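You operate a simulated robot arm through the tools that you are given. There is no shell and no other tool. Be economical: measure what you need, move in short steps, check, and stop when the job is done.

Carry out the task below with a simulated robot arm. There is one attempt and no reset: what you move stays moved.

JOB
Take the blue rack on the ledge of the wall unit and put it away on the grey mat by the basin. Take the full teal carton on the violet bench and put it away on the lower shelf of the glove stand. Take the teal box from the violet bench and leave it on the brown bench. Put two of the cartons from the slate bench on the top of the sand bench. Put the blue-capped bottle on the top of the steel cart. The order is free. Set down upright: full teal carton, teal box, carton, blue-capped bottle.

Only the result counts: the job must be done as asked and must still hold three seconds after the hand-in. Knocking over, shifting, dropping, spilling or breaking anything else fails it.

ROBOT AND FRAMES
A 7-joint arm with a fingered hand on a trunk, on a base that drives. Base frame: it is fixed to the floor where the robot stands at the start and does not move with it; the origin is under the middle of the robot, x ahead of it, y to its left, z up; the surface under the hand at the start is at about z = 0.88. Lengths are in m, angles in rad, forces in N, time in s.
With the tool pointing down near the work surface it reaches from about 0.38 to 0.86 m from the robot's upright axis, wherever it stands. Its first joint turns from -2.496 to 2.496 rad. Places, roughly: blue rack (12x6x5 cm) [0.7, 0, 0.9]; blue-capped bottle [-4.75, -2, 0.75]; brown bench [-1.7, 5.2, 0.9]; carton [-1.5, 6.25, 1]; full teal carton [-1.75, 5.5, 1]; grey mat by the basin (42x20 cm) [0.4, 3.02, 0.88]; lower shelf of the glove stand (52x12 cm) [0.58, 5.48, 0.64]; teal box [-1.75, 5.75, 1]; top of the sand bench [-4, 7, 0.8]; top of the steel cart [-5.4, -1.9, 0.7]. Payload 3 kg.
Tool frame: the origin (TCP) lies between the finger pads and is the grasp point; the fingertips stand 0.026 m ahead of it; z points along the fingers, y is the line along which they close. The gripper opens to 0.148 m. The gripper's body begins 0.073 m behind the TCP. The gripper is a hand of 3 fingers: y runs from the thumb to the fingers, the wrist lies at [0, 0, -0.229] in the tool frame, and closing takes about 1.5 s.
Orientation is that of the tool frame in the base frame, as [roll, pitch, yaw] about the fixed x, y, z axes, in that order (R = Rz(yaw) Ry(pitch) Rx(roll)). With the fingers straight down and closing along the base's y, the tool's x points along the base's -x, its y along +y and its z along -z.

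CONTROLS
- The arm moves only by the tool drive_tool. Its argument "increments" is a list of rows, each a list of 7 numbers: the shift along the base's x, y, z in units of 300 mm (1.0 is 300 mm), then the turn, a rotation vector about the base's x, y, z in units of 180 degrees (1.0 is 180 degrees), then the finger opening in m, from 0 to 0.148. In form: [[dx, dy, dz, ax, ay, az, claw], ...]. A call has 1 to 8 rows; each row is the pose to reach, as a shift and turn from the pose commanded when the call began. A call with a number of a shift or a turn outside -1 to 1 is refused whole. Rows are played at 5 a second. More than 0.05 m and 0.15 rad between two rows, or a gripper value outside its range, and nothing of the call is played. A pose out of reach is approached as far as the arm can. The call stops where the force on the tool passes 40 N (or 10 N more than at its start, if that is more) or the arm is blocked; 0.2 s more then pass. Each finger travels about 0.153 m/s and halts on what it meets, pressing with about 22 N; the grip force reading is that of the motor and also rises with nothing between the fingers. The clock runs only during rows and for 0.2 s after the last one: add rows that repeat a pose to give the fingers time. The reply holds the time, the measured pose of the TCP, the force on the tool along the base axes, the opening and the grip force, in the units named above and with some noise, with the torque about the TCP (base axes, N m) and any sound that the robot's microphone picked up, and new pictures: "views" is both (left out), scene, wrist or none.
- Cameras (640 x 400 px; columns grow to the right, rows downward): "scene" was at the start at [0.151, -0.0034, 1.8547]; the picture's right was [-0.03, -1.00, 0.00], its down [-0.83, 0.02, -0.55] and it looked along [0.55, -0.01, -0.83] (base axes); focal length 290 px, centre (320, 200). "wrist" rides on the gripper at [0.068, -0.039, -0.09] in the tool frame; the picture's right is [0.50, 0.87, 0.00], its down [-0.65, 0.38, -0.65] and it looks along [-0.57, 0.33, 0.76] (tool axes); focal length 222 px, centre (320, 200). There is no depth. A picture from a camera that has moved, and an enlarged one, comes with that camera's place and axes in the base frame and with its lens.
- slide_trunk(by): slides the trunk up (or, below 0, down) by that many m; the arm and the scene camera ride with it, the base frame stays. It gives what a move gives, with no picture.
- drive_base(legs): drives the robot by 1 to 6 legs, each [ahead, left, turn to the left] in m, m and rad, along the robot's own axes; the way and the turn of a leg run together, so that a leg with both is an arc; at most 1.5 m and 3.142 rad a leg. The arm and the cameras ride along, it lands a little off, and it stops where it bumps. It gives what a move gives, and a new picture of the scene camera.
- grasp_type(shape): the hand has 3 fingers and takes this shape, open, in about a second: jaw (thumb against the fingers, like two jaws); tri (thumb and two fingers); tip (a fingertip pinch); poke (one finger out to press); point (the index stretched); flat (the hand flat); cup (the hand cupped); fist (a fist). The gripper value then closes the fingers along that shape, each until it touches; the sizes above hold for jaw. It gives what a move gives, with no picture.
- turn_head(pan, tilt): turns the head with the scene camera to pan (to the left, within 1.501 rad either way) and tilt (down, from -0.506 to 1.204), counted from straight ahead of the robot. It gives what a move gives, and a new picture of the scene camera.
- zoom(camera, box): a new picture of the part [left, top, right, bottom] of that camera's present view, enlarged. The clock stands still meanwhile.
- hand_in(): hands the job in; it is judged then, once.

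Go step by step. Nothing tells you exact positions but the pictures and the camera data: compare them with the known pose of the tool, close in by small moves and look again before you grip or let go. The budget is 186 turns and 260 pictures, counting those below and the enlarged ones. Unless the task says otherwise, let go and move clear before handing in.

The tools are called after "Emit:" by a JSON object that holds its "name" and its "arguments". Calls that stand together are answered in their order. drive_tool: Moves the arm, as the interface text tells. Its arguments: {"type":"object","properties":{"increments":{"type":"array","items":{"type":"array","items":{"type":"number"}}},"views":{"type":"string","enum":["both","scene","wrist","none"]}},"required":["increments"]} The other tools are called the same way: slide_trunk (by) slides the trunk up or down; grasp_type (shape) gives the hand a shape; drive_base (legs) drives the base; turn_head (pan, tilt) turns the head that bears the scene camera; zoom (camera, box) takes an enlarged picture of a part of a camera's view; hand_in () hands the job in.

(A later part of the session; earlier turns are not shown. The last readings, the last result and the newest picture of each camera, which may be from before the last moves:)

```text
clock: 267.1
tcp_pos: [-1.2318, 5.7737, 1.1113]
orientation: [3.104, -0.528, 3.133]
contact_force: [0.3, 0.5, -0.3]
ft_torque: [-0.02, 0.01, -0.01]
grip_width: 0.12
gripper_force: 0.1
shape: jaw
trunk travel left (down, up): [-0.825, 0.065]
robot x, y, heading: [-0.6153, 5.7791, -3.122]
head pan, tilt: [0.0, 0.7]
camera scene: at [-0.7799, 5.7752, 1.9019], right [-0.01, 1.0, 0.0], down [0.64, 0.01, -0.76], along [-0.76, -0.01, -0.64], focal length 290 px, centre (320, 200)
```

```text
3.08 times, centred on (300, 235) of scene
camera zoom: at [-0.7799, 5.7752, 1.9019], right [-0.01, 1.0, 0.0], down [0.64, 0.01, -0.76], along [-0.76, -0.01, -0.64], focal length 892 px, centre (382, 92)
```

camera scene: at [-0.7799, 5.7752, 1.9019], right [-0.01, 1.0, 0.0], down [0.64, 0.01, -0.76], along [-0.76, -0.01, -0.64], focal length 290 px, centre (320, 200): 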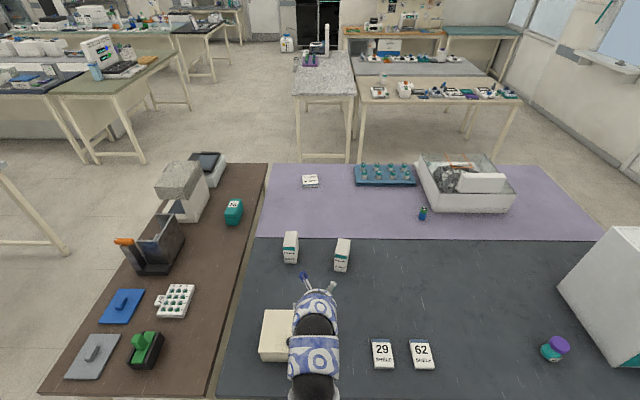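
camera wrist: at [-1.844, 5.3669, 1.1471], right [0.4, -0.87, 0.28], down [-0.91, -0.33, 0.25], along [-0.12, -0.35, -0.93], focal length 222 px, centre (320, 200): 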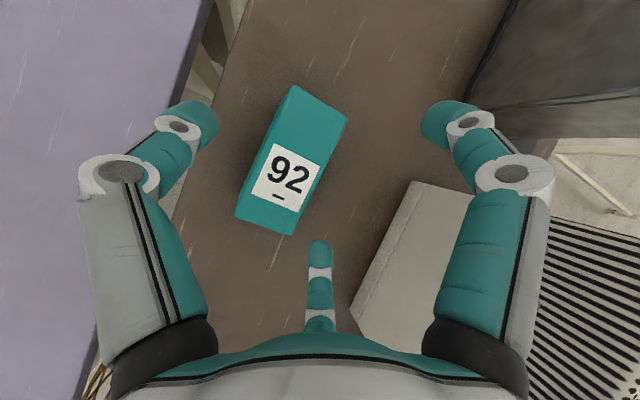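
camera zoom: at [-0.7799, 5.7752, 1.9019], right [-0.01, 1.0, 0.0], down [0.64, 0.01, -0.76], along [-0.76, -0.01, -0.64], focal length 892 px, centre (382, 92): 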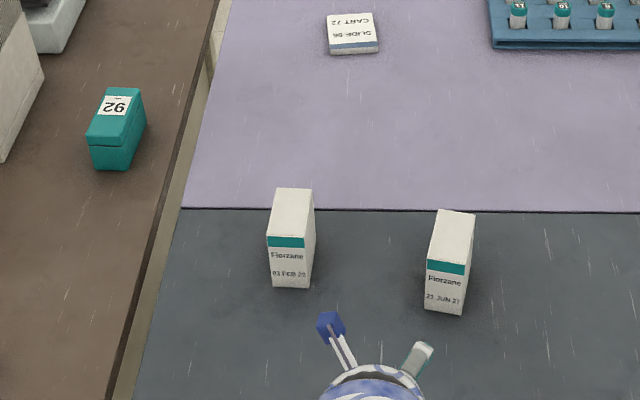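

Carton "21 JUN 27": centre ≈ [-1.565, 5.859], turned −11.5°. I tilt the hand back to 60° and go to its pre-grasp.

Emit:
{"name": "drive_tool", "arguments": {"increments": [[-0.1, 0.02, 0, 0, 0.045, 0, 0.12], [-0.2, 0.04, 0, 0, 0.09, 0, 0.12], [-0.3, 0.06, 0, 0, 0.135, 0, 0.12], [-0.4, 0.08, 0, 0, 0.167, 0, 0.12]], "views": "none"}}

Emit:
{"name": "drive_tool", "arguments": {"increments": [[-0.08, 0.05, -0.1, 0, 0, -0.02, 0.12], [-0.16, 0.09, -0.2, 0, 0, -0.04, 0.12], [-0.24, 0.12, -0.3, 0, 0, -0.06, 0.12], [-0.31, 0.12, -0.37, 0, 0, -0.06, 0.12]]}}

```text
clock: 268.1
tcp_pos: [-1.3527, 5.7972, 1.1124]
orientation: [3.114, -1.052, 3.128]
contact_force: [0.2, -0.3, -0.3]
ft_torque: [0.0, 0.0, -0.01]
grip_width: 0.1198
gripper_force: 0.0
shape: jaw
trunk travel left (down, up): [-0.825, 0.065]
robot x, y, heading: [-0.6147, 5.7806, -3.13]
head pan, tilt: [0.0, 0.7]
```

```text
clock: 269.1
tcp_pos: [-1.4433, 5.8347, 1.0026]
orientation: [3.112, -1.05, 2.941]
contact_force: [1.0, 0.0, -0.2]
ft_torque: [0.02, 0.01, 0.0]
grip_width: 0.1198
gripper_force: 0.1
shape: jaw
trunk travel left (down, up): [-0.825, 0.065]
robot x, y, heading: [-0.6176, 5.7801, -3.127]
head pan, tilt: [0.0, 0.7]
camera scene: at [-0.7803, 5.7755, 1.9018], right [-0.01, 1.0, 0.0], down [0.64, 0.01, -0.76], along [-0.76, -0.01, -0.64], focal length 290 px, centre (320, 200)
camera wrist: at [-1.41, 5.7844, 1.1049], right [-0.05, 0.89, 0.45], down [0.96, 0.17, -0.24], along [-0.29, 0.42, -0.86], focal length 222 px, centre (320, 200)
```

scene: 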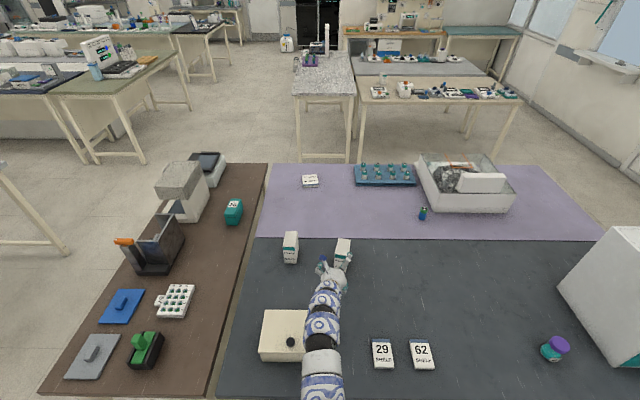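
wrist: 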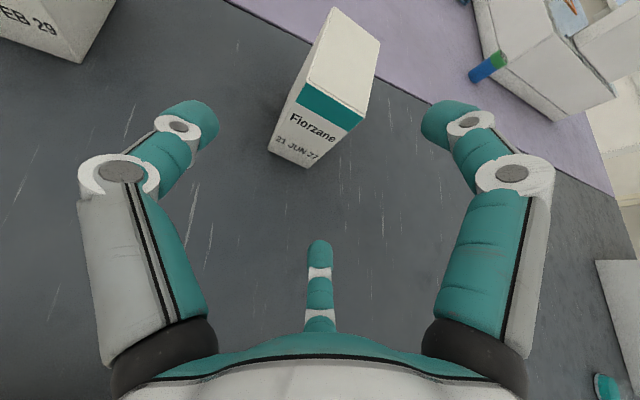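

Consistent. Advance and close.

Emit:
{"name": "drive_tool", "arguments": {"increments": [[-0.04, 0.01, -0.1, 0, 0, 0, 0.12], [-0.16, 0.032, -0.167, 0, 0, 0, 0.12], [-0.28, 0.056, -0.167, 0, 0, 0, 0.12], [-0.4, 0.08, -0.167, 0, 0, 0, 0.12], [-0.4, 0.08, -0.167, 0, 0, 0, 0.12]], "views": "wrist"}}

Emit:
{"name": "drive_tool", "arguments": {"increments": [[0, 0, 0, 0, 0, 0, 0.09], [0, 0, 0, 0, 0, 0, 0.06], [0, 0, 0, 0, 0, 0, 0.035], [0, 0, 0, 0, 0, 0, 0.035], [0, 0, 0, 0, 0, 0, 0.035]], "views": "wrist"}}

```text
clock: 270.2
tcp_pos: [-1.5637, 5.8575, 0.9543]
orientation: [3.112, -1.051, 2.937]
contact_force: [-0.3, 0.2, 0.4]
ft_torque: [-0.04, -0.05, 0.01]
grip_width: 0.1201
gripper_force: 0.1
shape: jaw
trunk travel left (down, up): [-0.825, 0.065]
robot x, y, heading: [-0.6203, 5.7788, -3.125]
head pan, tilt: [0.0, 0.7]
camera wrist: at [-1.5292, 5.8073, 1.056], right [-0.05, 0.89, 0.45], down [0.96, 0.17, -0.24], along [-0.29, 0.42, -0.86], focal length 222 px, centre (320, 200)
```

wrist: 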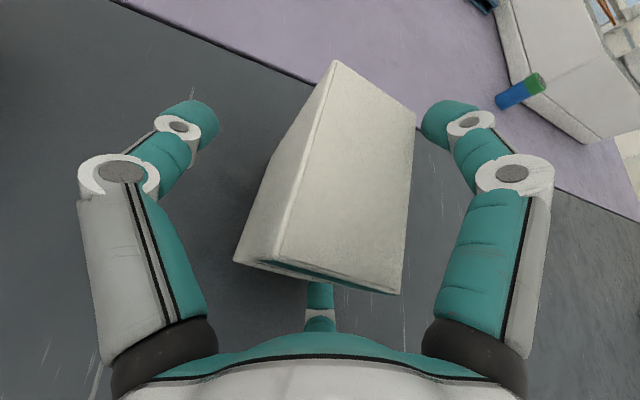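

```text
clock: 271.4
tcp_pos: [-1.5633, 5.8571, 0.9537]
orientation: [3.111, -1.051, 2.938]
contact_force: [0.4, 0.9, 0.6]
ft_torque: [-0.06, 0.0, 0.04]
grip_width: 0.0533
gripper_force: 21.7
shape: jaw
trunk travel left (down, up): [-0.825, 0.065]
robot x, y, heading: [-0.6152, 5.7766, -3.127]
head pan, tilt: [0.0, 0.7]
camera wrist: at [-1.5292, 5.8068, 1.0556], right [-0.05, 0.89, 0.45], down [0.96, 0.17, -0.24], along [-0.29, 0.42, -0.86], focal length 222 px, centre (320, 200)
```

wrist: 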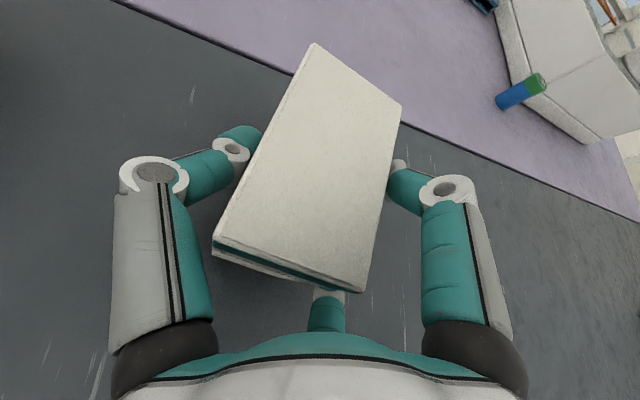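

Gripped. Lift and retract.

Emit:
{"name": "drive_tool", "arguments": {"increments": [[0, 0, 0.1, 0, 0, 0, 0.03], [0, 0, 0.25, 0, 0, 0, 0.03], [0, 0, 0.4, 0, 0, 0, 0.03], [0.1, 0, 0.5, 0, 0, 0, 0.03], [0.25, 0.02, 0.55, 0, 0, 0, 0.03], [0.4, 0.04, 0.58, 0, 0, 0, 0.03], [0.55, 0.06, 0.6, 0, 0, 0, 0.03], [0.7, 0.08, 0.6, 0, 0, 0, 0.03]], "views": "none"}}

Emit:
{"name": "drive_tool", "arguments": {"increments": [[0.1, 0, 0, 0, 0, 0, 0.03], [0.18, 0, 0, 0, 0, 0, 0.03]]}}

```text
clock: 273.2
tcp_pos: [-1.3519, 5.8816, 1.1332]
orientation: [3.11, -1.055, 2.939]
contact_force: [0.7, 0.3, -1.4]
ft_torque: [0.02, 0.0, -0.01]
grip_width: 0.0524
gripper_force: 22.4
shape: jaw
trunk travel left (down, up): [-0.825, 0.065]
robot x, y, heading: [-0.6119, 5.7794, -3.132]
head pan, tilt: [0.0, 0.7]
```

```text
clock: 273.9
tcp_pos: [-1.3005, 5.8803, 1.1309]
orientation: [3.11, -1.052, 2.941]
contact_force: [-0.4, -1.0, -1.2]
ft_torque: [0.0, 0.0, 0.01]
grip_width: 0.0519
gripper_force: 22.0
shape: jaw
trunk travel left (down, up): [-0.825, 0.065]
robot x, y, heading: [-0.6178, 5.7783, -3.127]
head pan, tilt: [0.0, 0.7]
camera scene: at [-0.7802, 5.7753, 1.9019], right [-0.01, 1.0, 0.0], down [0.64, 0.01, -0.76], along [-0.76, -0.01, -0.64], focal length 290 px, centre (320, 200)
camera wrist: at [-1.2662, 5.8308, 1.2338], right [-0.05, 0.89, 0.45], down [0.96, 0.17, -0.24], along [-0.29, 0.42, -0.86], focal length 222 px, centre (320, 200)
```

scene: 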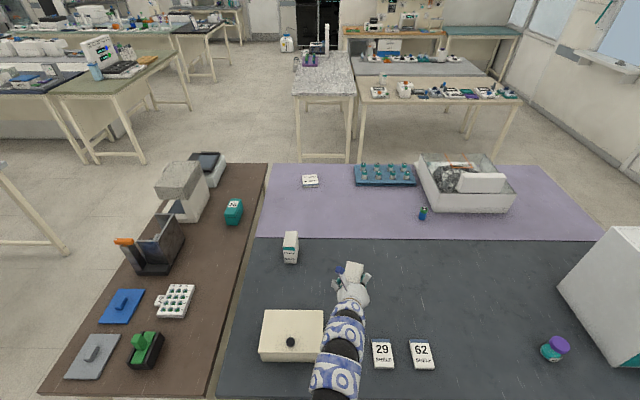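
wrist: 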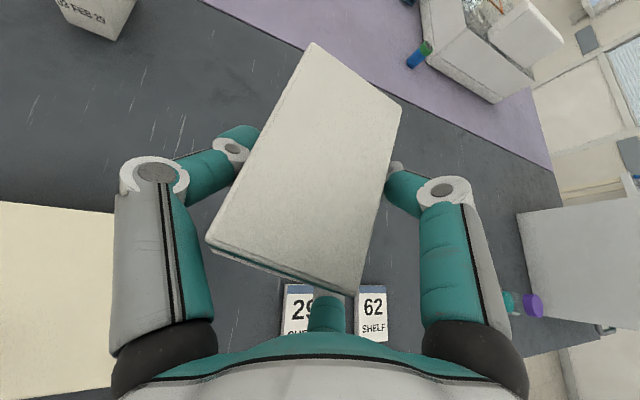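

Emit:
{"name": "slide_trunk", "arguments": {"by": 0.06}}

Emit:
{"name": "drive_base", "arguments": {"legs": [[-0.33, 0, -0.015], [0, 1.43, 0], [1.25, 0, 0], [1.2, 0, 0]]}}

```text
clock: 274.9
tcp_pos: [-1.3003, 5.8812, 1.1907]
orientation: [3.112, -1.052, 2.938]
contact_force: [0.0, 0.6, -1.9]
ft_torque: [0.0, 0.0, 0.01]
grip_width: 0.0528
gripper_force: 21.8
shape: jaw
trunk travel left (down, up): [-0.885, 0.005]
robot x, y, heading: [-0.6181, 5.78, -3.131]
head pan, tilt: [0.0, 0.7]
```

```text
clock: 295.4
tcp_pos: [-3.4223, 4.4811, 1.1907]
orientation: [3.111, -1.05, 2.902]
contact_force: [-0.9, 1.2, -1.5]
ft_torque: [0.02, 0.01, 0.04]
grip_width: 0.052
gripper_force: 21.8
shape: jaw
trunk travel left (down, up): [-0.885, 0.005]
robot x, y, heading: [-2.7408, 4.3532, 3.114]
head pan, tilt: [0.0, 0.7]
camera scene: at [-2.9071, 4.3568, 1.9618], right [0.02, 1.0, 0.0], down [0.64, -0.02, -0.76], along [-0.76, 0.02, -0.64], focal length 290 px, centre (320, 200)
```

scene: 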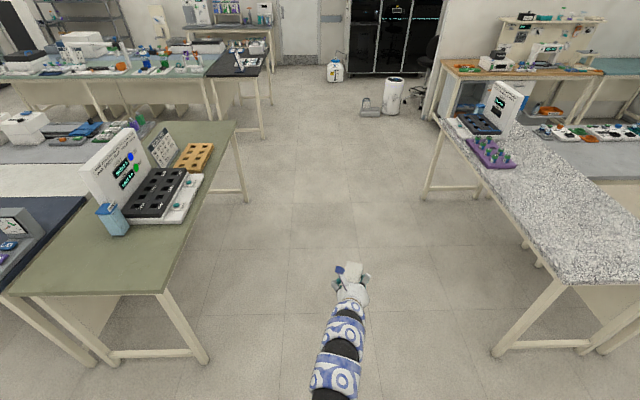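

Emit:
{"name": "drive_base", "arguments": {"legs": [[0.09, 0, 0.027], [0, -1.2, 0], [0, -1.0, 0], [0.37, 0, 0]]}}

```text
clock: 309.0
tcp_pos: [-3.9031, 6.6672, 1.1897]
orientation: [3.113, -1.051, 2.931]
contact_force: [-0.1, 0.8, -2.1]
ft_torque: [0.01, -0.03, 0.0]
grip_width: 0.0522
gripper_force: 22.4
shape: jaw
trunk travel left (down, up): [-0.885, 0.005]
robot x, y, heading: [-3.2167, 6.5593, -3.137]
head pan, tilt: [0.0, 0.7]
camera scene: at [-3.3836, 6.5578, 1.9618], right [-0.01, 1.0, 0.0], down [0.64, 0.0, -0.76], along [-0.76, -0.01, -0.64], focal length 290 px, centre (320, 200)
```

scene: 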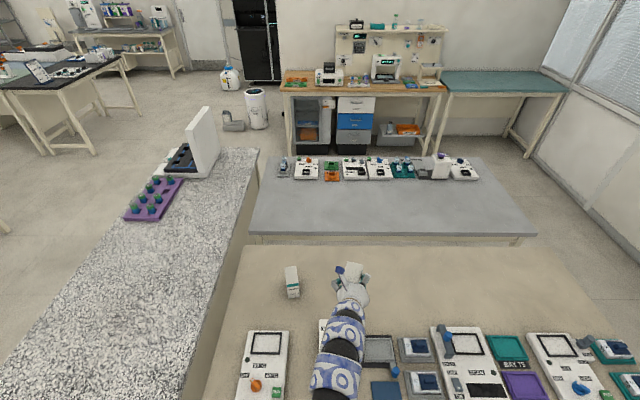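

I extend over [-4.12, 6.69], next to the first carton.

Emit:
{"name": "drive_tool", "arguments": {"increments": [[-0.15, 0.02, 0, 0, 0, 0, 0.03], [-0.3, 0.04, 0, 0, 0, 0, 0.03], [-0.45, 0.06, 0, 0, 0, 0, 0.03], [-0.6, 0.08, 0, 0, 0, 0, 0.03], [-0.72, 0.08, -0.05, 0, 0, 0, 0.03]], "views": "none"}}

Emit:
{"name": "slide_trunk", "arguments": {"by": -0.11}}

Emit:
{"name": "drive_tool", "arguments": {"increments": [[0, 0, -0.15, 0, 0, 0, 0.03], [0, 0, -0.3, 0, 0, 0, 0.03], [0, 0, -0.42, 0, 0, 0, 0.03], [0, 0, -0.53, 0, 0, 0, 0.03]]}}

```text
clock: 310.2
tcp_pos: [-4.12, 6.6897, 1.1727]
orientation: [3.11, -1.05, 2.935]
contact_force: [-1.0, 0.5, -1.4]
ft_torque: [0.02, -0.02, -0.01]
grip_width: 0.0513
gripper_force: 21.9
shape: jaw
trunk travel left (down, up): [-0.885, 0.005]
robot x, y, heading: [-3.2169, 6.5626, -3.133]
head pan, tilt: [0.0, 0.7]
```

```text
clock: 311.6
tcp_pos: [-4.1178, 6.6889, 1.0652]
orientation: [3.11, -1.052, 2.933]
contact_force: [-0.3, 0.0, -1.4]
ft_torque: [0.02, -0.02, -0.04]
grip_width: 0.0514
gripper_force: 22.1
shape: jaw
trunk travel left (down, up): [-0.775, 0.115]
robot x, y, heading: [-3.2181, 6.5624, -3.135]
head pan, tilt: [0.0, 0.7]
```

```text
clock: 312.6
tcp_pos: [-4.1183, 6.6902, 0.9069]
orientation: [3.113, -1.051, 2.93]
contact_force: [0.6, -0.3, -1.5]
ft_torque: [0.03, 0.01, 0.0]
grip_width: 0.0513
gripper_force: 21.7
shape: jaw
trunk travel left (down, up): [-0.775, 0.115]
robot x, y, heading: [-3.217, 6.5606, -3.13]
head pan, tilt: [0.0, 0.7]
camera scene: at [-3.3828, 6.558, 1.8518], right [-0.01, 1.0, 0.0], down [0.64, 0.0, -0.76], along [-0.76, -0.01, -0.64], focal length 290 px, centre (320, 200)
camera wrist: at [-4.0839, 6.6398, 1.0093], right [-0.04, 0.89, 0.45], down [0.96, 0.16, -0.24], along [-0.29, 0.42, -0.86], focal length 222 px, centre (320, 200)
```

scene: 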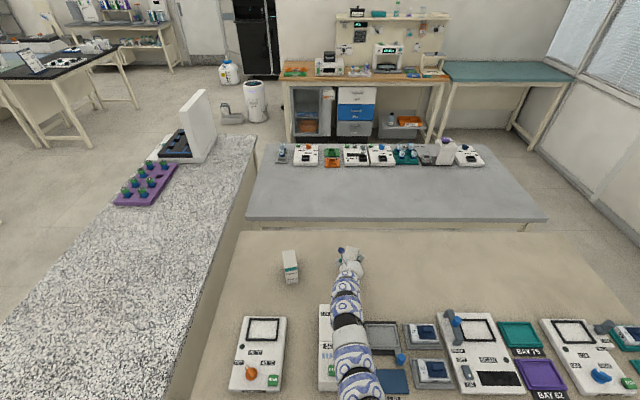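
wrist: 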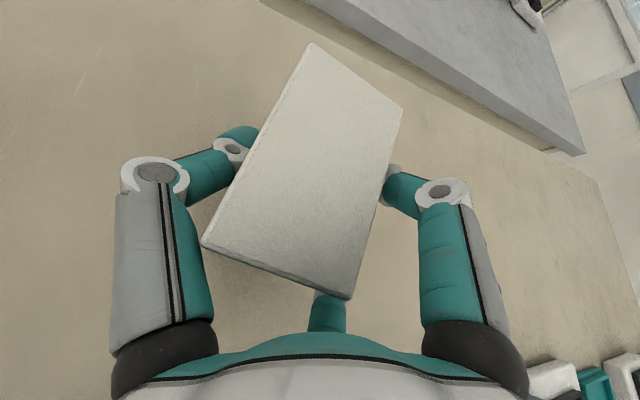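

Emit:
{"name": "drive_tool", "arguments": {"increments": [[0, 0, -0.06, 0, 0, 0, 0.03], [0, 0, -0.09, 0, 0, 0, 0.03], [0, 0, -0.105, 0, 0, 0, 0.03], [0, 0, -0.118, 0, 0, 0, 0.03], [0, 0, -0.131, 0, 0, 0, 0.03], [0, 0, -0.143, 0, 0, 0, 0.03], [0, 0, -0.155, 0, 0, 0, 0.03]], "views": "wrist"}}

```text
clock: 314.2
tcp_pos: [-4.1184, 6.6903, 0.8639]
orientation: [3.111, -1.06, 2.933]
contact_force: [0.1, 1.6, 36.0]
ft_torque: [-0.66, 0.7, -0.17]
grip_width: 0.0516
gripper_force: 22.2
shape: jaw
trunk travel left (down, up): [-0.775, 0.115]
robot x, y, heading: [-3.2174, 6.5592, -3.135]
head pan, tilt: [0.0, 0.7]
camera wrist: at [-4.0831, 6.64, 0.9665], right [-0.04, 0.89, 0.45], down [0.96, 0.16, -0.24], along [-0.29, 0.42, -0.86], focal length 222 px, centre (320, 200)
```

wrist: 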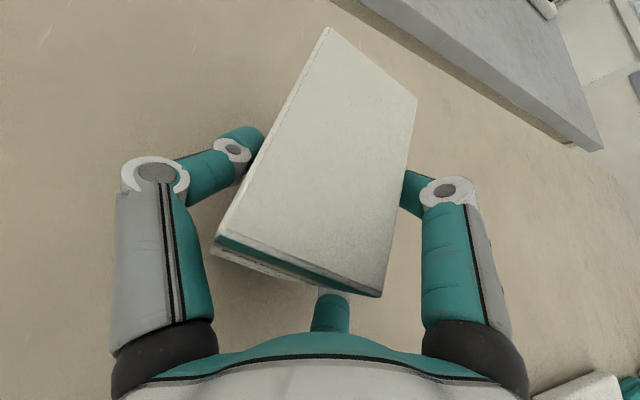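

Emit:
{"name": "drive_tool", "arguments": {"increments": [[0, 0, 0.02, 0, 0, 0, 0.045], [0, 0, 0.025, 0, 0, 0, 0.06], [0, 0, 0.03, 0, 0, 0, 0.08], [0, 0, 0.03, 0, 0, 0, 0.11], [0, 0, 0.03, 0, 0, 0, 0.13], [0, 0, 0.03, 0, 0, 0, 0.13]], "views": "none"}}

Emit:
{"name": "drive_tool", "arguments": {"increments": [[0.06, -0.012, 0.04, 0, 0, 0, 0.13], [0.15, -0.03, 0.12, 0, 0, 0, 0.13], [0.24, -0.05, 0.22, 0, 0, 0, 0.13], [0.33, -0.07, 0.34, 0, 0, 0, 0.13], [0.42, -0.085, 0.46, 0, 0, 0, 0.13], [0.52, -0.1, 0.58, 0, 0, 0, 0.13], [0.62, -0.12, 0.7, 0, 0, 0, 0.13], [0.74, -0.14, 0.8, 0, 0, 0, 0.13]]}}

```text
clock: 315.6
tcp_pos: [-4.1176, 6.6901, 0.8683]
orientation: [3.112, -1.053, 2.931]
contact_force: [-0.1, -1.3, 3.5]
ft_torque: [0.02, -0.02, -0.01]
grip_width: 0.1284
gripper_force: 0.2
shape: jaw
trunk travel left (down, up): [-0.775, 0.115]
robot x, y, heading: [-3.2177, 6.556, -3.133]
head pan, tilt: [0.0, 0.7]
```

```text
clock: 317.4
tcp_pos: [-3.8949, 6.6483, 1.1093]
orientation: [3.11, -1.051, 2.932]
contact_force: [0.9, 0.3, 0.2]
ft_torque: [0.02, 0.02, -0.01]
grip_width: 0.13
gripper_force: 0.0
shape: jaw
trunk travel left (down, up): [-0.775, 0.115]
robot x, y, heading: [-3.2192, 6.5575, -3.137]
head pan, tilt: [0.0, 0.7]
camera scene: at [-3.3813, 6.5578, 1.852], right [-0.01, 1.0, 0.0], down [0.64, 0.0, -0.77], along [-0.77, -0.01, -0.64], focal length 290 px, centre (320, 200)
camera wrist: at [-3.861, 6.5986, 1.2109], right [-0.04, 0.89, 0.45], down [0.96, 0.16, -0.24], along [-0.29, 0.42, -0.86], focal length 222 px, centre (320, 200)
```

scene: 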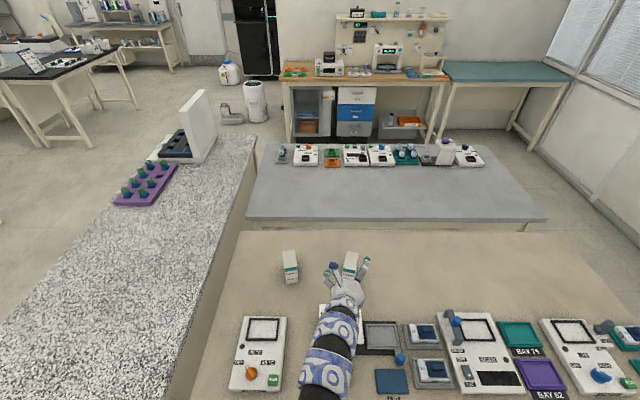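
wrist: 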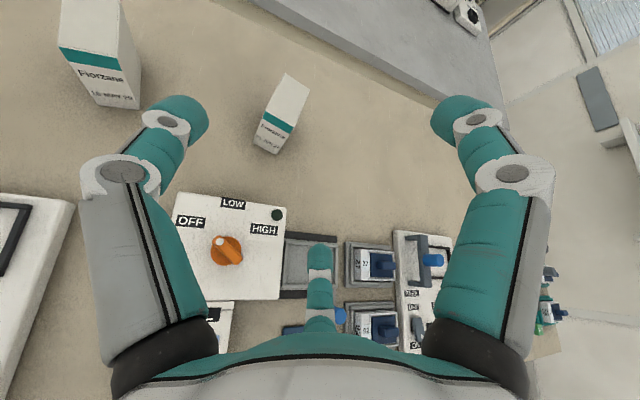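

Both cartons stand on the sand bench. Now the bottle far to the south-west: back off, turn south and drive down the corridor.

Emit:
{"name": "slide_trunk", "arguments": {"by": 0.05}}

Emit:
{"name": "drive_base", "arguments": {"legs": [[-0.33, 0, 0], [0, 0, 1.565], [1.2, 0, 0], [1.0, 0, 0]]}}

```text
clock: 318.3
tcp_pos: [-3.8968, 6.6491, 1.1575]
orientation: [3.111, -1.051, 2.933]
contact_force: [0.6, -0.6, -0.3]
ft_torque: [0.0, -0.01, 0.0]
grip_width: 0.1299
gripper_force: 0.0
shape: jaw
trunk travel left (down, up): [-0.825, 0.065]
robot x, y, heading: [-3.2159, 6.5572, -3.133]
head pan, tilt: [0.0, 0.7]
```

```text
clock: 334.9
tcp_pos: [-3.0528, 3.6634, 1.1587]
orientation: [3.113, -1.052, -1.816]
contact_force: [-0.5, 0.4, -0.2]
ft_torque: [0.01, 0.0, -0.01]
grip_width: 0.13
gripper_force: 0.1
shape: jaw
trunk travel left (down, up): [-0.825, 0.065]
robot x, y, heading: [-2.9381, 4.3371, -1.596]
head pan, tilt: [0.0, 0.7]
camera scene: at [-2.945, 4.1718, 1.9018], right [-1.0, 0.03, 0.0], down [0.02, 0.64, -0.76], along [-0.02, -0.76, -0.64], focal length 290 px, centre (320, 200)
```

scene: 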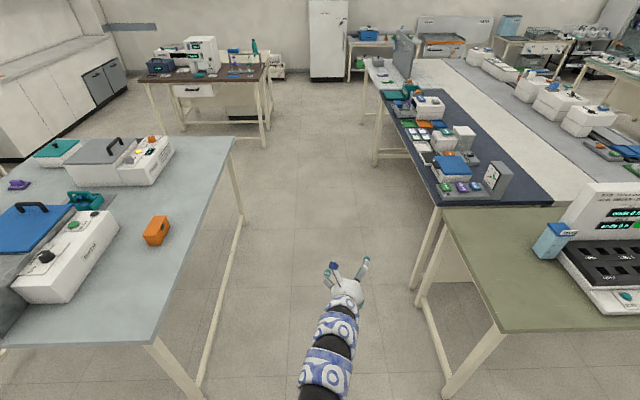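

Emit:
{"name": "drive_base", "arguments": {"legs": [[0, 0, 0.025], [1.5, 0, 0], [1.4, 0, 0]]}}

```text
clock: 349.3
tcp_pos: [-3.0789, 0.7563, 1.1583]
orientation: [3.111, -1.049, -1.806]
contact_force: [0.1, 0.0, -1.2]
ft_torque: [0.0, -0.02, -0.04]
grip_width: 0.1298
gripper_force: 0.1
shape: jaw
trunk travel left (down, up): [-0.825, 0.065]
robot x, y, heading: [-2.9765, 1.4316, -1.596]
head pan, tilt: [0.0, 0.7]
camera scene: at [-2.9761, 1.2657, 1.9018], right [-1.0, 0.02, 0.0], down [0.01, 0.64, -0.76], along [-0.01, -0.76, -0.64], focal length 290 px, centre (320, 200)
```

scene: 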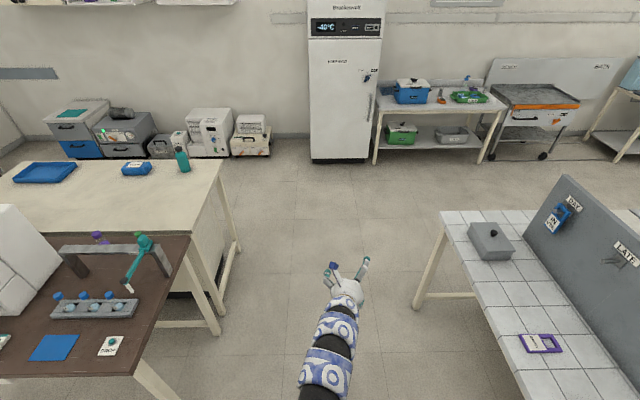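

Emit:
{"name": "zoom", "arguments": {"camera": "scene", "box": [370, 50, 610, 180]}}

```text
2.67 times, centred on (490, 115) of scene
camera zoom: at [-2.9761, 1.2657, 1.9018], right [-1.0, 0.02, 0.0], down [0.01, 0.64, -0.76], along [-0.01, -0.76, -0.64], focal length 773 px, centre (-133, 427)
```

zoom: 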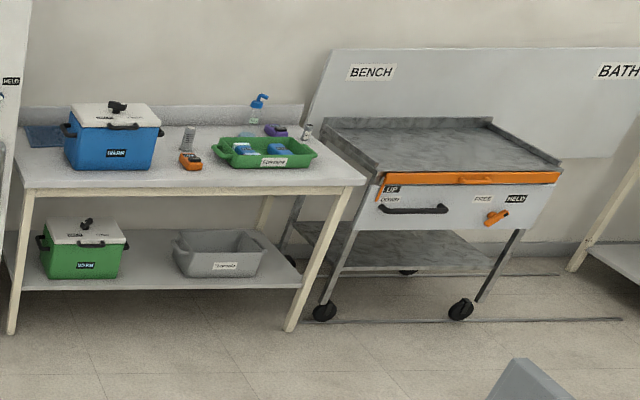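

The bottle seems to be the clear one with a blue top behind the green tray on the white table; the steel cart is to its right. I drive closer.

Emit:
{"name": "drive_base", "arguments": {"legs": [[0, 0, 0.025], [1.0, 0, 0], [0.9, 0, 0], [0, -1.5, 0]]}}

Emit:
{"name": "zoom", "arguments": {"camera": "scene", "box": [160, 60, 560, 310]}}

```text
clock: 366.3
tcp_pos: [-4.5804, -1.1552, 1.1577]
orientation: [3.112, -1.051, -1.775]
contact_force: [0.7, -0.4, -0.3]
ft_torque: [0.02, -0.02, 0.02]
grip_width: 0.1296
gripper_force: 0.1
shape: jaw
trunk travel left (down, up): [-0.825, 0.065]
robot x, y, heading: [-4.4933, -0.4782, -1.557]
head pan, tilt: [0.0, 0.7]
camera scene: at [-4.4937, -0.6437, 1.9019], right [-1.0, -0.01, 0.0], down [-0.01, 0.64, -0.76], along [0.01, -0.76, -0.64], focal length 290 px, centre (320, 200)
```

scene: 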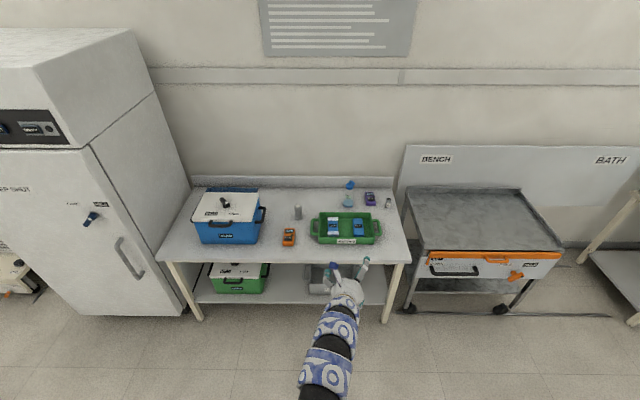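

```text
1.60 times, centred on (360, 185) of scene
camera zoom: at [-4.4937, -0.6437, 1.9019], right [-1.0, -0.01, 0.0], down [-0.01, 0.64, -0.76], along [0.01, -0.76, -0.64], focal length 464 px, centre (256, 224)
```

zoom: 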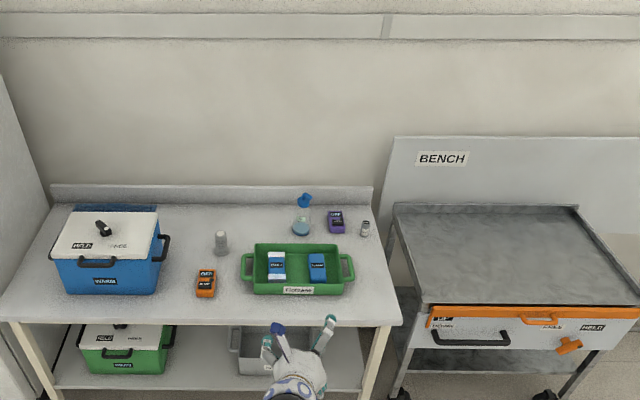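

Emit:
{"name": "zoom", "arguments": {"camera": "scene", "box": [290, 165, 430, 255]}}

Emit:
{"name": "zoom", "arguments": {"camera": "scene", "box": [390, 170, 590, 310]}}

```text
4.44 times, centred on (360, 210) of scene
camera zoom: at [-4.4937, -0.6437, 1.9019], right [-1.0, -0.01, 0.0], down [-0.01, 0.64, -0.76], along [0.01, -0.76, -0.64], focal length 1289 px, centre (142, 156)
```

zoom: 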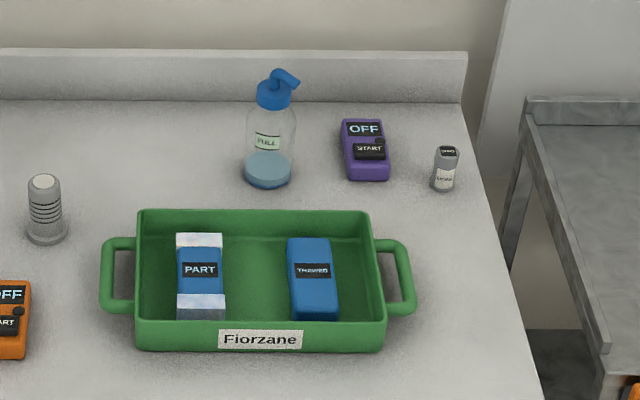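

```text
2.86 times, centred on (490, 240) of scene
camera zoom: at [-4.4937, -0.6437, 1.9019], right [-1.0, -0.01, 0.0], down [-0.01, 0.64, -0.76], along [0.01, -0.76, -0.64], focal length 829 px, centre (-166, 86)
```

zoom: 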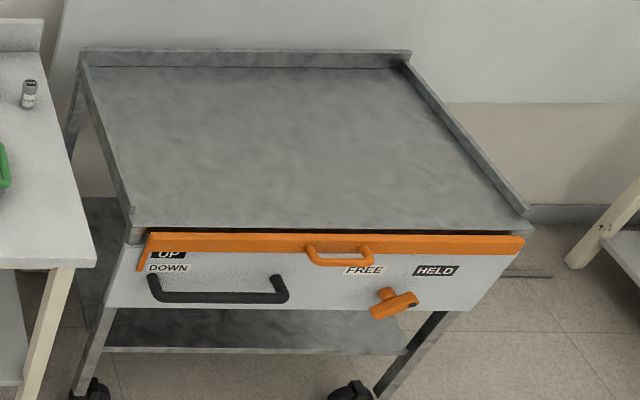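

The bottle ("FULL", blue pump cap) stands near [-4.65, -1.96], behind the tray. I'll come from above with 60° tilt, clear of the tray. Drive nearer first.

Emit:
{"name": "drive_base", "arguments": {"legs": [[0.45, -0.12, 0]]}}

Emit:
{"name": "slide_trunk", "arguments": {"by": -0.08}}

Emit:
{"name": "drive_tool", "arguments": {"increments": [[0, 0, 0, 0, 0, 0.035, 0.13], [0, 0, 0, 0, 0, 0.065, 0.13], [0, 0, 0, 0, 0, 0.065, 0.13]]}}

```text
clock: 369.0
tcp_pos: [-4.693, -1.6017, 1.1573]
orientation: [3.112, -1.051, -1.776]
contact_force: [0.2, 0.0, 1.0]
ft_torque: [0.0, 0.0, 0.02]
grip_width: 0.13
gripper_force: 0.1
shape: jaw
trunk travel left (down, up): [-0.825, 0.065]
robot x, y, heading: [-4.6088, -0.9204, -1.555]
head pan, tilt: [0.0, 0.7]
camera scene: at [-4.6065, -1.0896, 1.9018], right [-1.0, -0.01, 0.0], down [-0.01, 0.64, -0.76], along [0.01, -0.76, -0.64], focal length 290 px, centre (320, 200)
```

scene: 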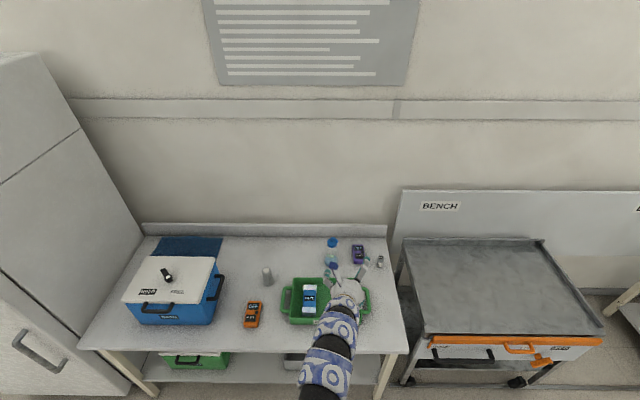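

```text
clock: 370.2
tcp_pos: [-4.6928, -1.6015, 1.0778]
orientation: [3.111, -1.05, -1.776]
contact_force: [-0.6, 0.3, -0.4]
ft_torque: [0.04, -0.02, -0.01]
grip_width: 0.1299
gripper_force: 0.0
shape: jaw
trunk travel left (down, up): [-0.745, 0.145]
robot x, y, heading: [-4.6072, -0.9196, -1.554]
head pan, tilt: [0.0, 0.7]
```

```text
clock: 371.0
tcp_pos: [-4.6926, -1.6019, 1.0779]
orientation: [3.111, -1.05, -1.569]
contact_force: [-0.8, 0.7, 0.0]
ft_torque: [-0.04, 0.05, -0.01]
grip_width: 0.1298
gripper_force: 0.1
shape: jaw
trunk travel left (down, up): [-0.745, 0.145]
robot x, y, heading: [-4.6063, -0.925, -1.563]
head pan, tilt: [0.0, 0.7]
camera scene: at [-4.6061, -1.0886, 1.8219], right [-1.0, -0.01, 0.0], down [-0.01, 0.64, -0.76], along [0.01, -0.76, -0.64], focal length 290 px, centre (320, 200)
camera wrist: at [-4.652, -1.5578, 1.1806], right [-0.87, -0.23, 0.45], down [-0.36, 0.9, -0.24], along [-0.35, -0.37, -0.86], focal length 222 px, centre (320, 200)
```

scene: 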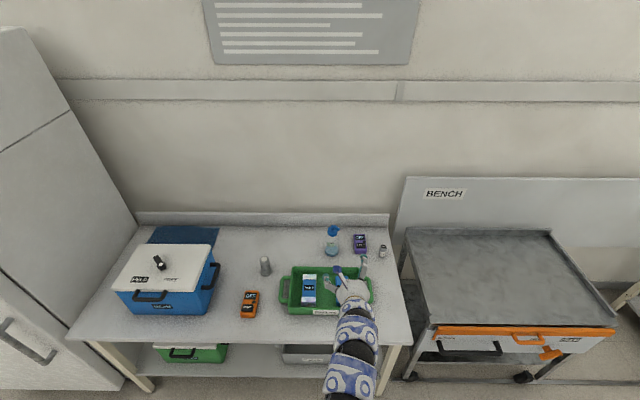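
wrist: 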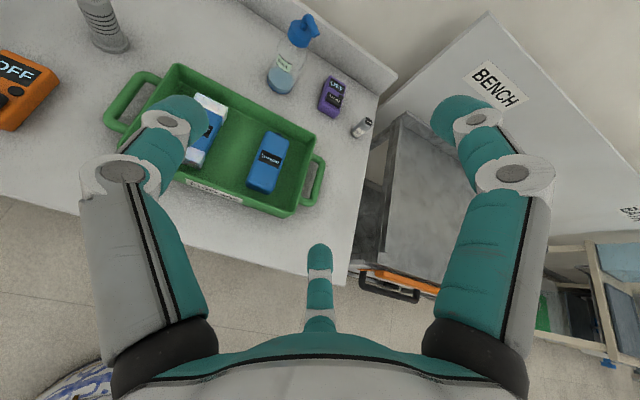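

Emit:
{"name": "drive_tool", "arguments": {"increments": [[0.05, -0.14, 0, 0, 0, 0, 0.13], [0.1, -0.28, 0, 0, 0, 0, 0.13], [0.135, -0.43, 0, 0, 0, 0, 0.13], [0.135, -0.58, 0, 0, 0, 0, 0.13], [0.135, -0.73, 0, 0, 0, 0, 0.13], [0.135, -0.88, 0, 0, 0, 0, 0.13], [0.135, -1.0, -0.05, 0, 0, 0, 0.13]]}}

```text
clock: 372.6
tcp_pos: [-4.6517, -1.9039, 1.0614]
orientation: [3.113, -1.05, -1.574]
contact_force: [0.1, -0.3, -0.9]
ft_torque: [0.01, 0.02, 0.01]
grip_width: 0.1298
gripper_force: 0.1
shape: jaw
trunk travel left (down, up): [-0.745, 0.145]
robot x, y, heading: [-4.6084, -0.9216, -1.557]
head pan, tilt: [0.0, 0.7]
camera scene: at [-4.6066, -1.0897, 1.8218], right [-1.0, -0.01, 0.0], down [-0.01, 0.64, -0.76], along [0.01, -0.76, -0.64], focal length 290 px, centre (320, 200)
camera wrist: at [-4.6114, -1.8607, 1.1637], right [-0.87, -0.23, 0.45], down [-0.36, 0.9, -0.24], along [-0.35, -0.37, -0.86], focal length 222 px, centre (320, 200)
```

scene: 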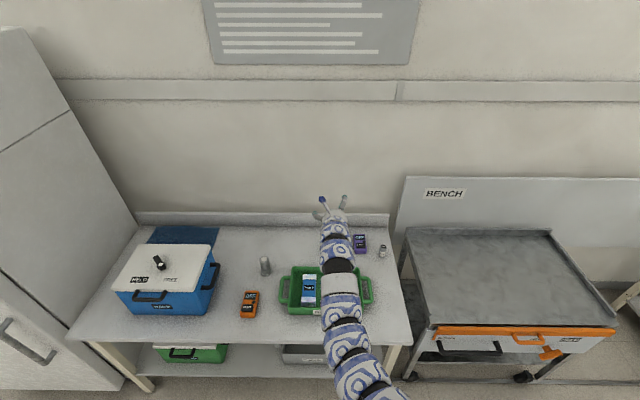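
wrist: 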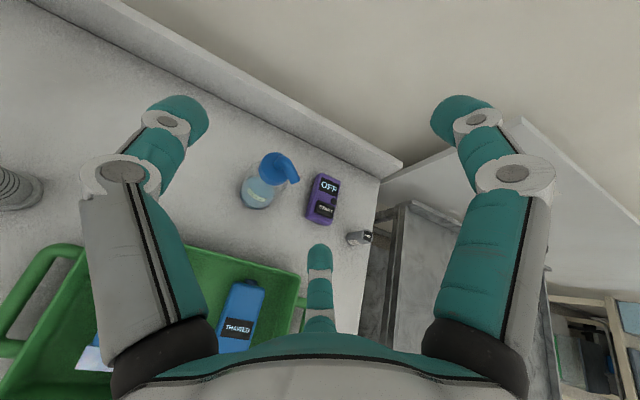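

Bottle axis ≈ [-4.648, -1.99]. I move over it, narrow the opening a bit (timer nearby), and descend in steps.

Emit:
{"name": "drive_tool", "arguments": {"increments": [[0.01, -0.14, 0, 0, 0, 0, 0.115], [0.012, -0.285, 0, 0, 0, 0, 0.115], [0.012, -0.285, -0.15, 0, 0, 0, 0.115], [0.012, -0.285, -0.3, 0, 0, 0, 0.115], [0.012, -0.285, -0.4, 0, 0, 0, 0.115]]}}

```text
clock: 373.8
tcp_pos: [-4.651, -1.9873, 0.9437]
orientation: [3.11, -1.05, -1.57]
contact_force: [0.1, 0.3, -0.2]
ft_torque: [0.03, -0.01, -0.01]
grip_width: 0.1152
gripper_force: 0.1
shape: jaw
trunk travel left (down, up): [-0.745, 0.145]
robot x, y, heading: [-4.6042, -0.9241, -1.558]
head pan, tilt: [0.0, 0.7]
camera scene: at [-4.6062, -1.089, 1.8219], right [-1.0, -0.01, 0.0], down [-0.01, 0.64, -0.76], along [0.01, -0.76, -0.64], focal length 290 px, centre (320, 200)
camera wrist: at [-4.6094, -1.9437, 1.0451], right [-0.87, -0.22, 0.45], down [-0.36, 0.9, -0.24], along [-0.35, -0.37, -0.86], focal length 222 px, centre (320, 200)
```

scene: 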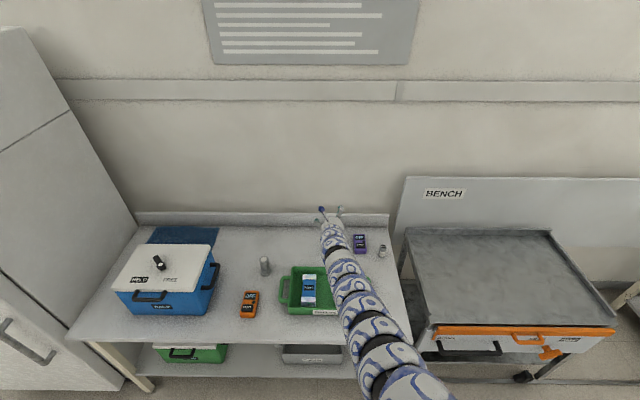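
wrist: 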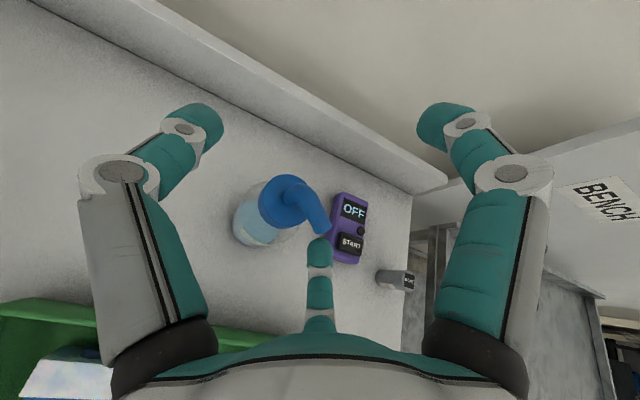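

Spout points toward the fingers' side but with clearance. I continue down to z ≈ 0.832.

Emit:
{"name": "drive_tool", "arguments": {"increments": [[0, -0.01, -0.1, 0, 0, 0, 0.12], [0, -0.015, -0.2, 0, 0, 0, 0.12], [0, -0.015, -0.3, 0, 0, 0, 0.12], [0, -0.015, -0.37, 0, 0, 0, 0.12], [0, -0.015, -0.37, 0, 0, 0, 0.12]]}}

```text
clock: 375.0
tcp_pos: [-4.6324, -1.9638, 0.8997]
orientation: [3.114, -1.049, -1.574]
contact_force: [-0.3, -0.1, 0.3]
ft_torque: [-0.03, -0.04, 0.0]
grip_width: 0.1199
gripper_force: 0.0
shape: jaw
out of reach, approached as far as the arm can: row 1, 2, 3, 4, 5
trunk travel left (down, up): [-0.745, 0.145]
robot x, y, heading: [-4.6119, -0.9206, -1.555]
head pan, tilt: [0.0, 0.7]
camera scene: at [-4.6059, -1.0888, 1.8219], right [-1.0, -0.01, 0.0], down [-0.01, 0.64, -0.76], along [0.01, -0.76, -0.64], focal length 290 px, centre (320, 200)
camera wrist: at [-4.5907, -1.9196, 1.0021], right [-0.87, -0.23, 0.45], down [-0.36, 0.9, -0.24], along [-0.35, -0.37, -0.86], focal length 222 px, centre (320, 200)
```

scene: 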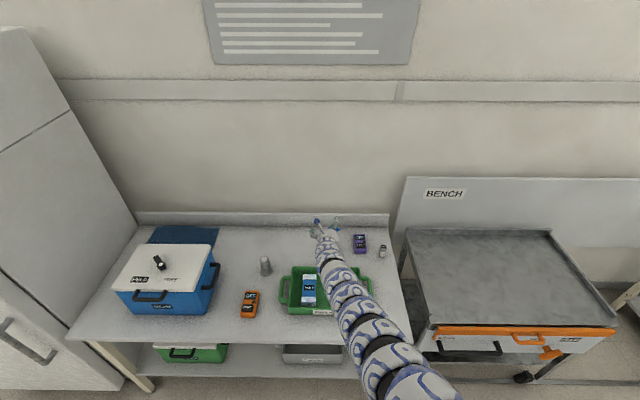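
wrist: 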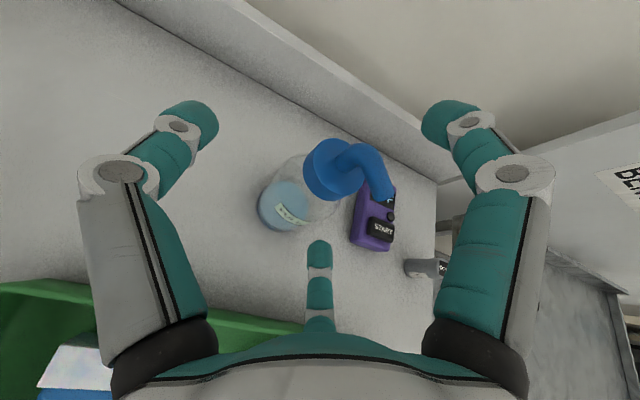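

Reach limit hit; I raise clear, bring the base 8 cm nearer and lower the trunk.

Emit:
{"name": "drive_tool", "arguments": {"increments": [[0, 0, 0.12, 0, 0, 0, 0.12], [0, 0, 0.25, 0, 0, 0, 0.12], [0, 0.03, 0.4, 0, 0, 0, 0.12], [-0.03, 0.15, 0.42, 0, 0, 0, 0.12], [-0.06, 0.25, 0.42, 0, 0, 0, 0.12]], "views": "none"}}

Emit:
{"name": "drive_base", "arguments": {"legs": [[0.08, 0, -0.012]]}}

Emit:
{"name": "drive_tool", "arguments": {"increments": [[0, 0, 0.1, 0, 0, 0, 0.12], [0, 0, 0.2, 0, 0, 0, 0.12]], "views": "none"}}

Emit:
{"name": "slide_trunk", "arguments": {"by": -0.1}}

Emit:
{"name": "drive_tool", "arguments": {"increments": [[0, 0, 0, 0, 0, 0, 0.12]], "views": "both"}}

```text
clock: 376.2
tcp_pos: [-4.6499, -1.8893, 1.0277]
orientation: [3.115, -1.051, -1.573]
contact_force: [-0.5, 0.5, -0.2]
ft_torque: [0.01, -0.02, -0.01]
grip_width: 0.12
gripper_force: 0.1
shape: jaw
trunk travel left (down, up): [-0.745, 0.145]
robot x, y, heading: [-4.6097, -0.9225, -1.561]
head pan, tilt: [0.0, 0.7]
```

```text
clock: 377.3
tcp_pos: [-4.6614, -1.972, 1.0263]
orientation: [3.112, -1.049, -1.583]
contact_force: [0.3, -0.2, 1.0]
ft_torque: [-0.01, -0.02, -0.01]
grip_width: 0.1199
gripper_force: 0.1
shape: jaw
trunk travel left (down, up): [-0.745, 0.145]
robot x, y, heading: [-4.6062, -1.007, -1.566]
head pan, tilt: [0.0, 0.7]
camera scene: at [-4.6075, -1.1719, 1.8217], right [-1.0, 0.0, 0.0], down [0.0, 0.65, -0.76], along [0.0, -0.76, -0.65], focal length 290 px, centre (320, 200)
```

scene: 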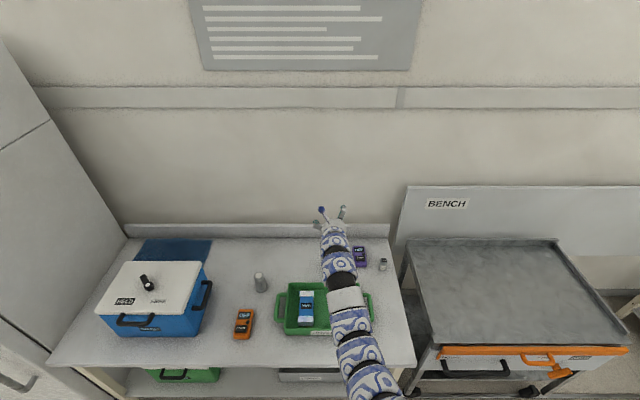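

```text
clock: 377.9
tcp_pos: [-4.6584, -1.9712, 1.0882]
orientation: [3.112, -1.052, -1.582]
contact_force: [-0.2, -0.2, -0.3]
ft_torque: [-0.01, 0.0, 0.0]
grip_width: 0.1201
gripper_force: 0.0
shape: jaw
trunk travel left (down, up): [-0.745, 0.145]
robot x, y, heading: [-4.6107, -1.0021, -1.568]
head pan, tilt: [0.0, 0.7]
```

```text
clock: 379.2
tcp_pos: [-4.6593, -1.9714, 0.9869]
orientation: [3.111, -1.051, -1.579]
contact_force: [0.1, 0.2, -0.1]
ft_torque: [-0.01, -0.01, -0.01]
grip_width: 0.12
gripper_force: 0.0
shape: jaw
trunk travel left (down, up): [-0.645, 0.245]
robot x, y, heading: [-4.6078, -1.0045, -1.574]
head pan, tilt: [0.0, 0.7]
```

```text
clock: 379.6
tcp_pos: [-4.6608, -1.9706, 0.9866]
orientation: [3.111, -1.05, -1.582]
contact_force: [-0.2, 0.2, 0.2]
ft_torque: [-0.02, 0.02, 0.03]
grip_width: 0.1199
gripper_force: 0.1
shape: jaw
trunk travel left (down, up): [-0.645, 0.245]
robot x, y, heading: [-4.6108, -1.0027, -1.571]
head pan, tilt: [0.0, 0.7]
camera scene: at [-4.6075, -1.1698, 1.7219], right [-1.0, 0.0, 0.0], down [0.0, 0.64, -0.76], along [0.0, -0.76, -0.64], focal length 290 px, centre (320, 200)
camera wrist: at [-4.618, -1.9283, 1.0898], right [-0.87, -0.22, 0.45], down [-0.35, 0.91, -0.24], along [-0.35, -0.36, -0.86], focal length 222 px, centre (320, 200)
```

scene: 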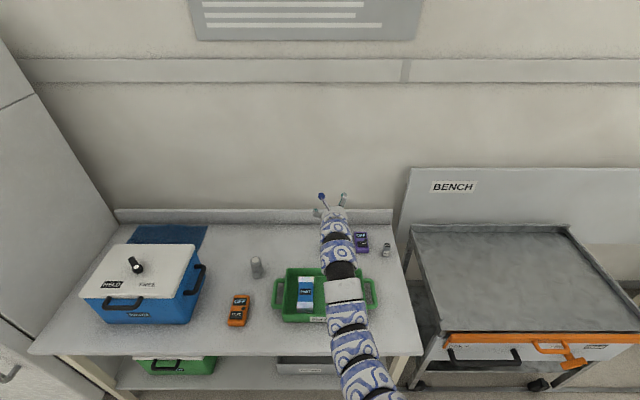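
wrist: 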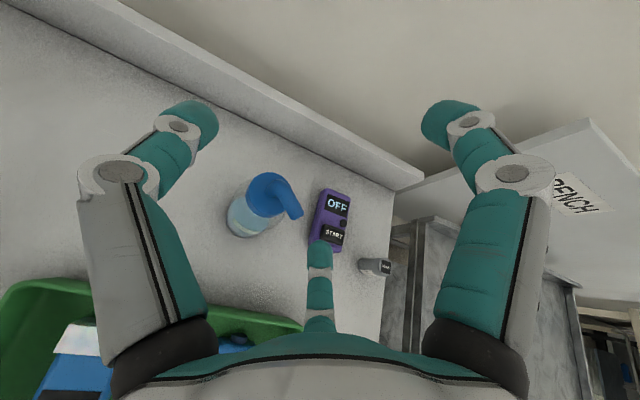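

Bottle unchanged. Centre over it and descend.

Emit:
{"name": "drive_tool", "arguments": {"increments": [[0.035, -0.07, -0.06, 0, 0, 0, 0.12], [0.035, -0.07, -0.2, 0, 0, 0, 0.12], [0.035, -0.07, -0.33, 0, 0, 0, 0.12], [0.035, -0.07, -0.44, 0, 0, 0, 0.12], [0.035, -0.07, -0.5, 0, 0, 0, 0.12], [0.035, -0.07, -0.5, 0, 0, 0, 0.12]]}}

```text
clock: 381.0
tcp_pos: [-4.6493, -1.9917, 0.8373]
orientation: [3.109, -1.051, -1.58]
contact_force: [-0.5, 0.3, 2.1]
ft_torque: [0.0, 0.04, 0.0]
grip_width: 0.1196
gripper_force: 0.1
shape: jaw
trunk travel left (down, up): [-0.645, 0.245]
robot x, y, heading: [-4.6097, -1.0041, -1.57]
head pan, tilt: [0.0, 0.7]
camera scene: at [-4.6075, -1.1698, 1.7219], right [-1.0, 0.0, 0.0], down [0.0, 0.64, -0.76], along [0.0, -0.76, -0.64], focal length 290 px, centre (320, 200)
camera wrist: at [-4.6079, -1.9498, 0.9396], right [-0.87, -0.22, 0.45], down [-0.35, 0.91, -0.24], along [-0.35, -0.36, -0.86], focal length 222 px, centre (320, 200)
```

scene: 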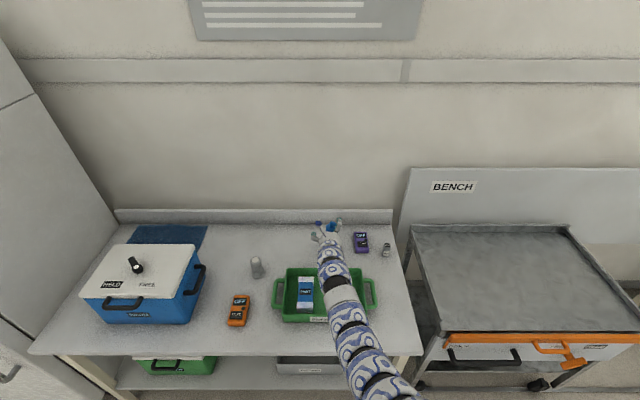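
wrist: 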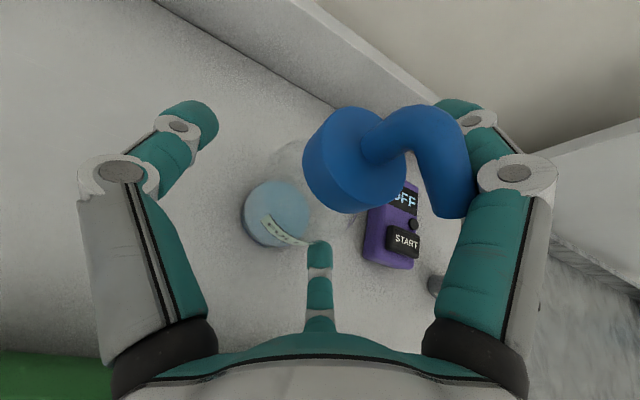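

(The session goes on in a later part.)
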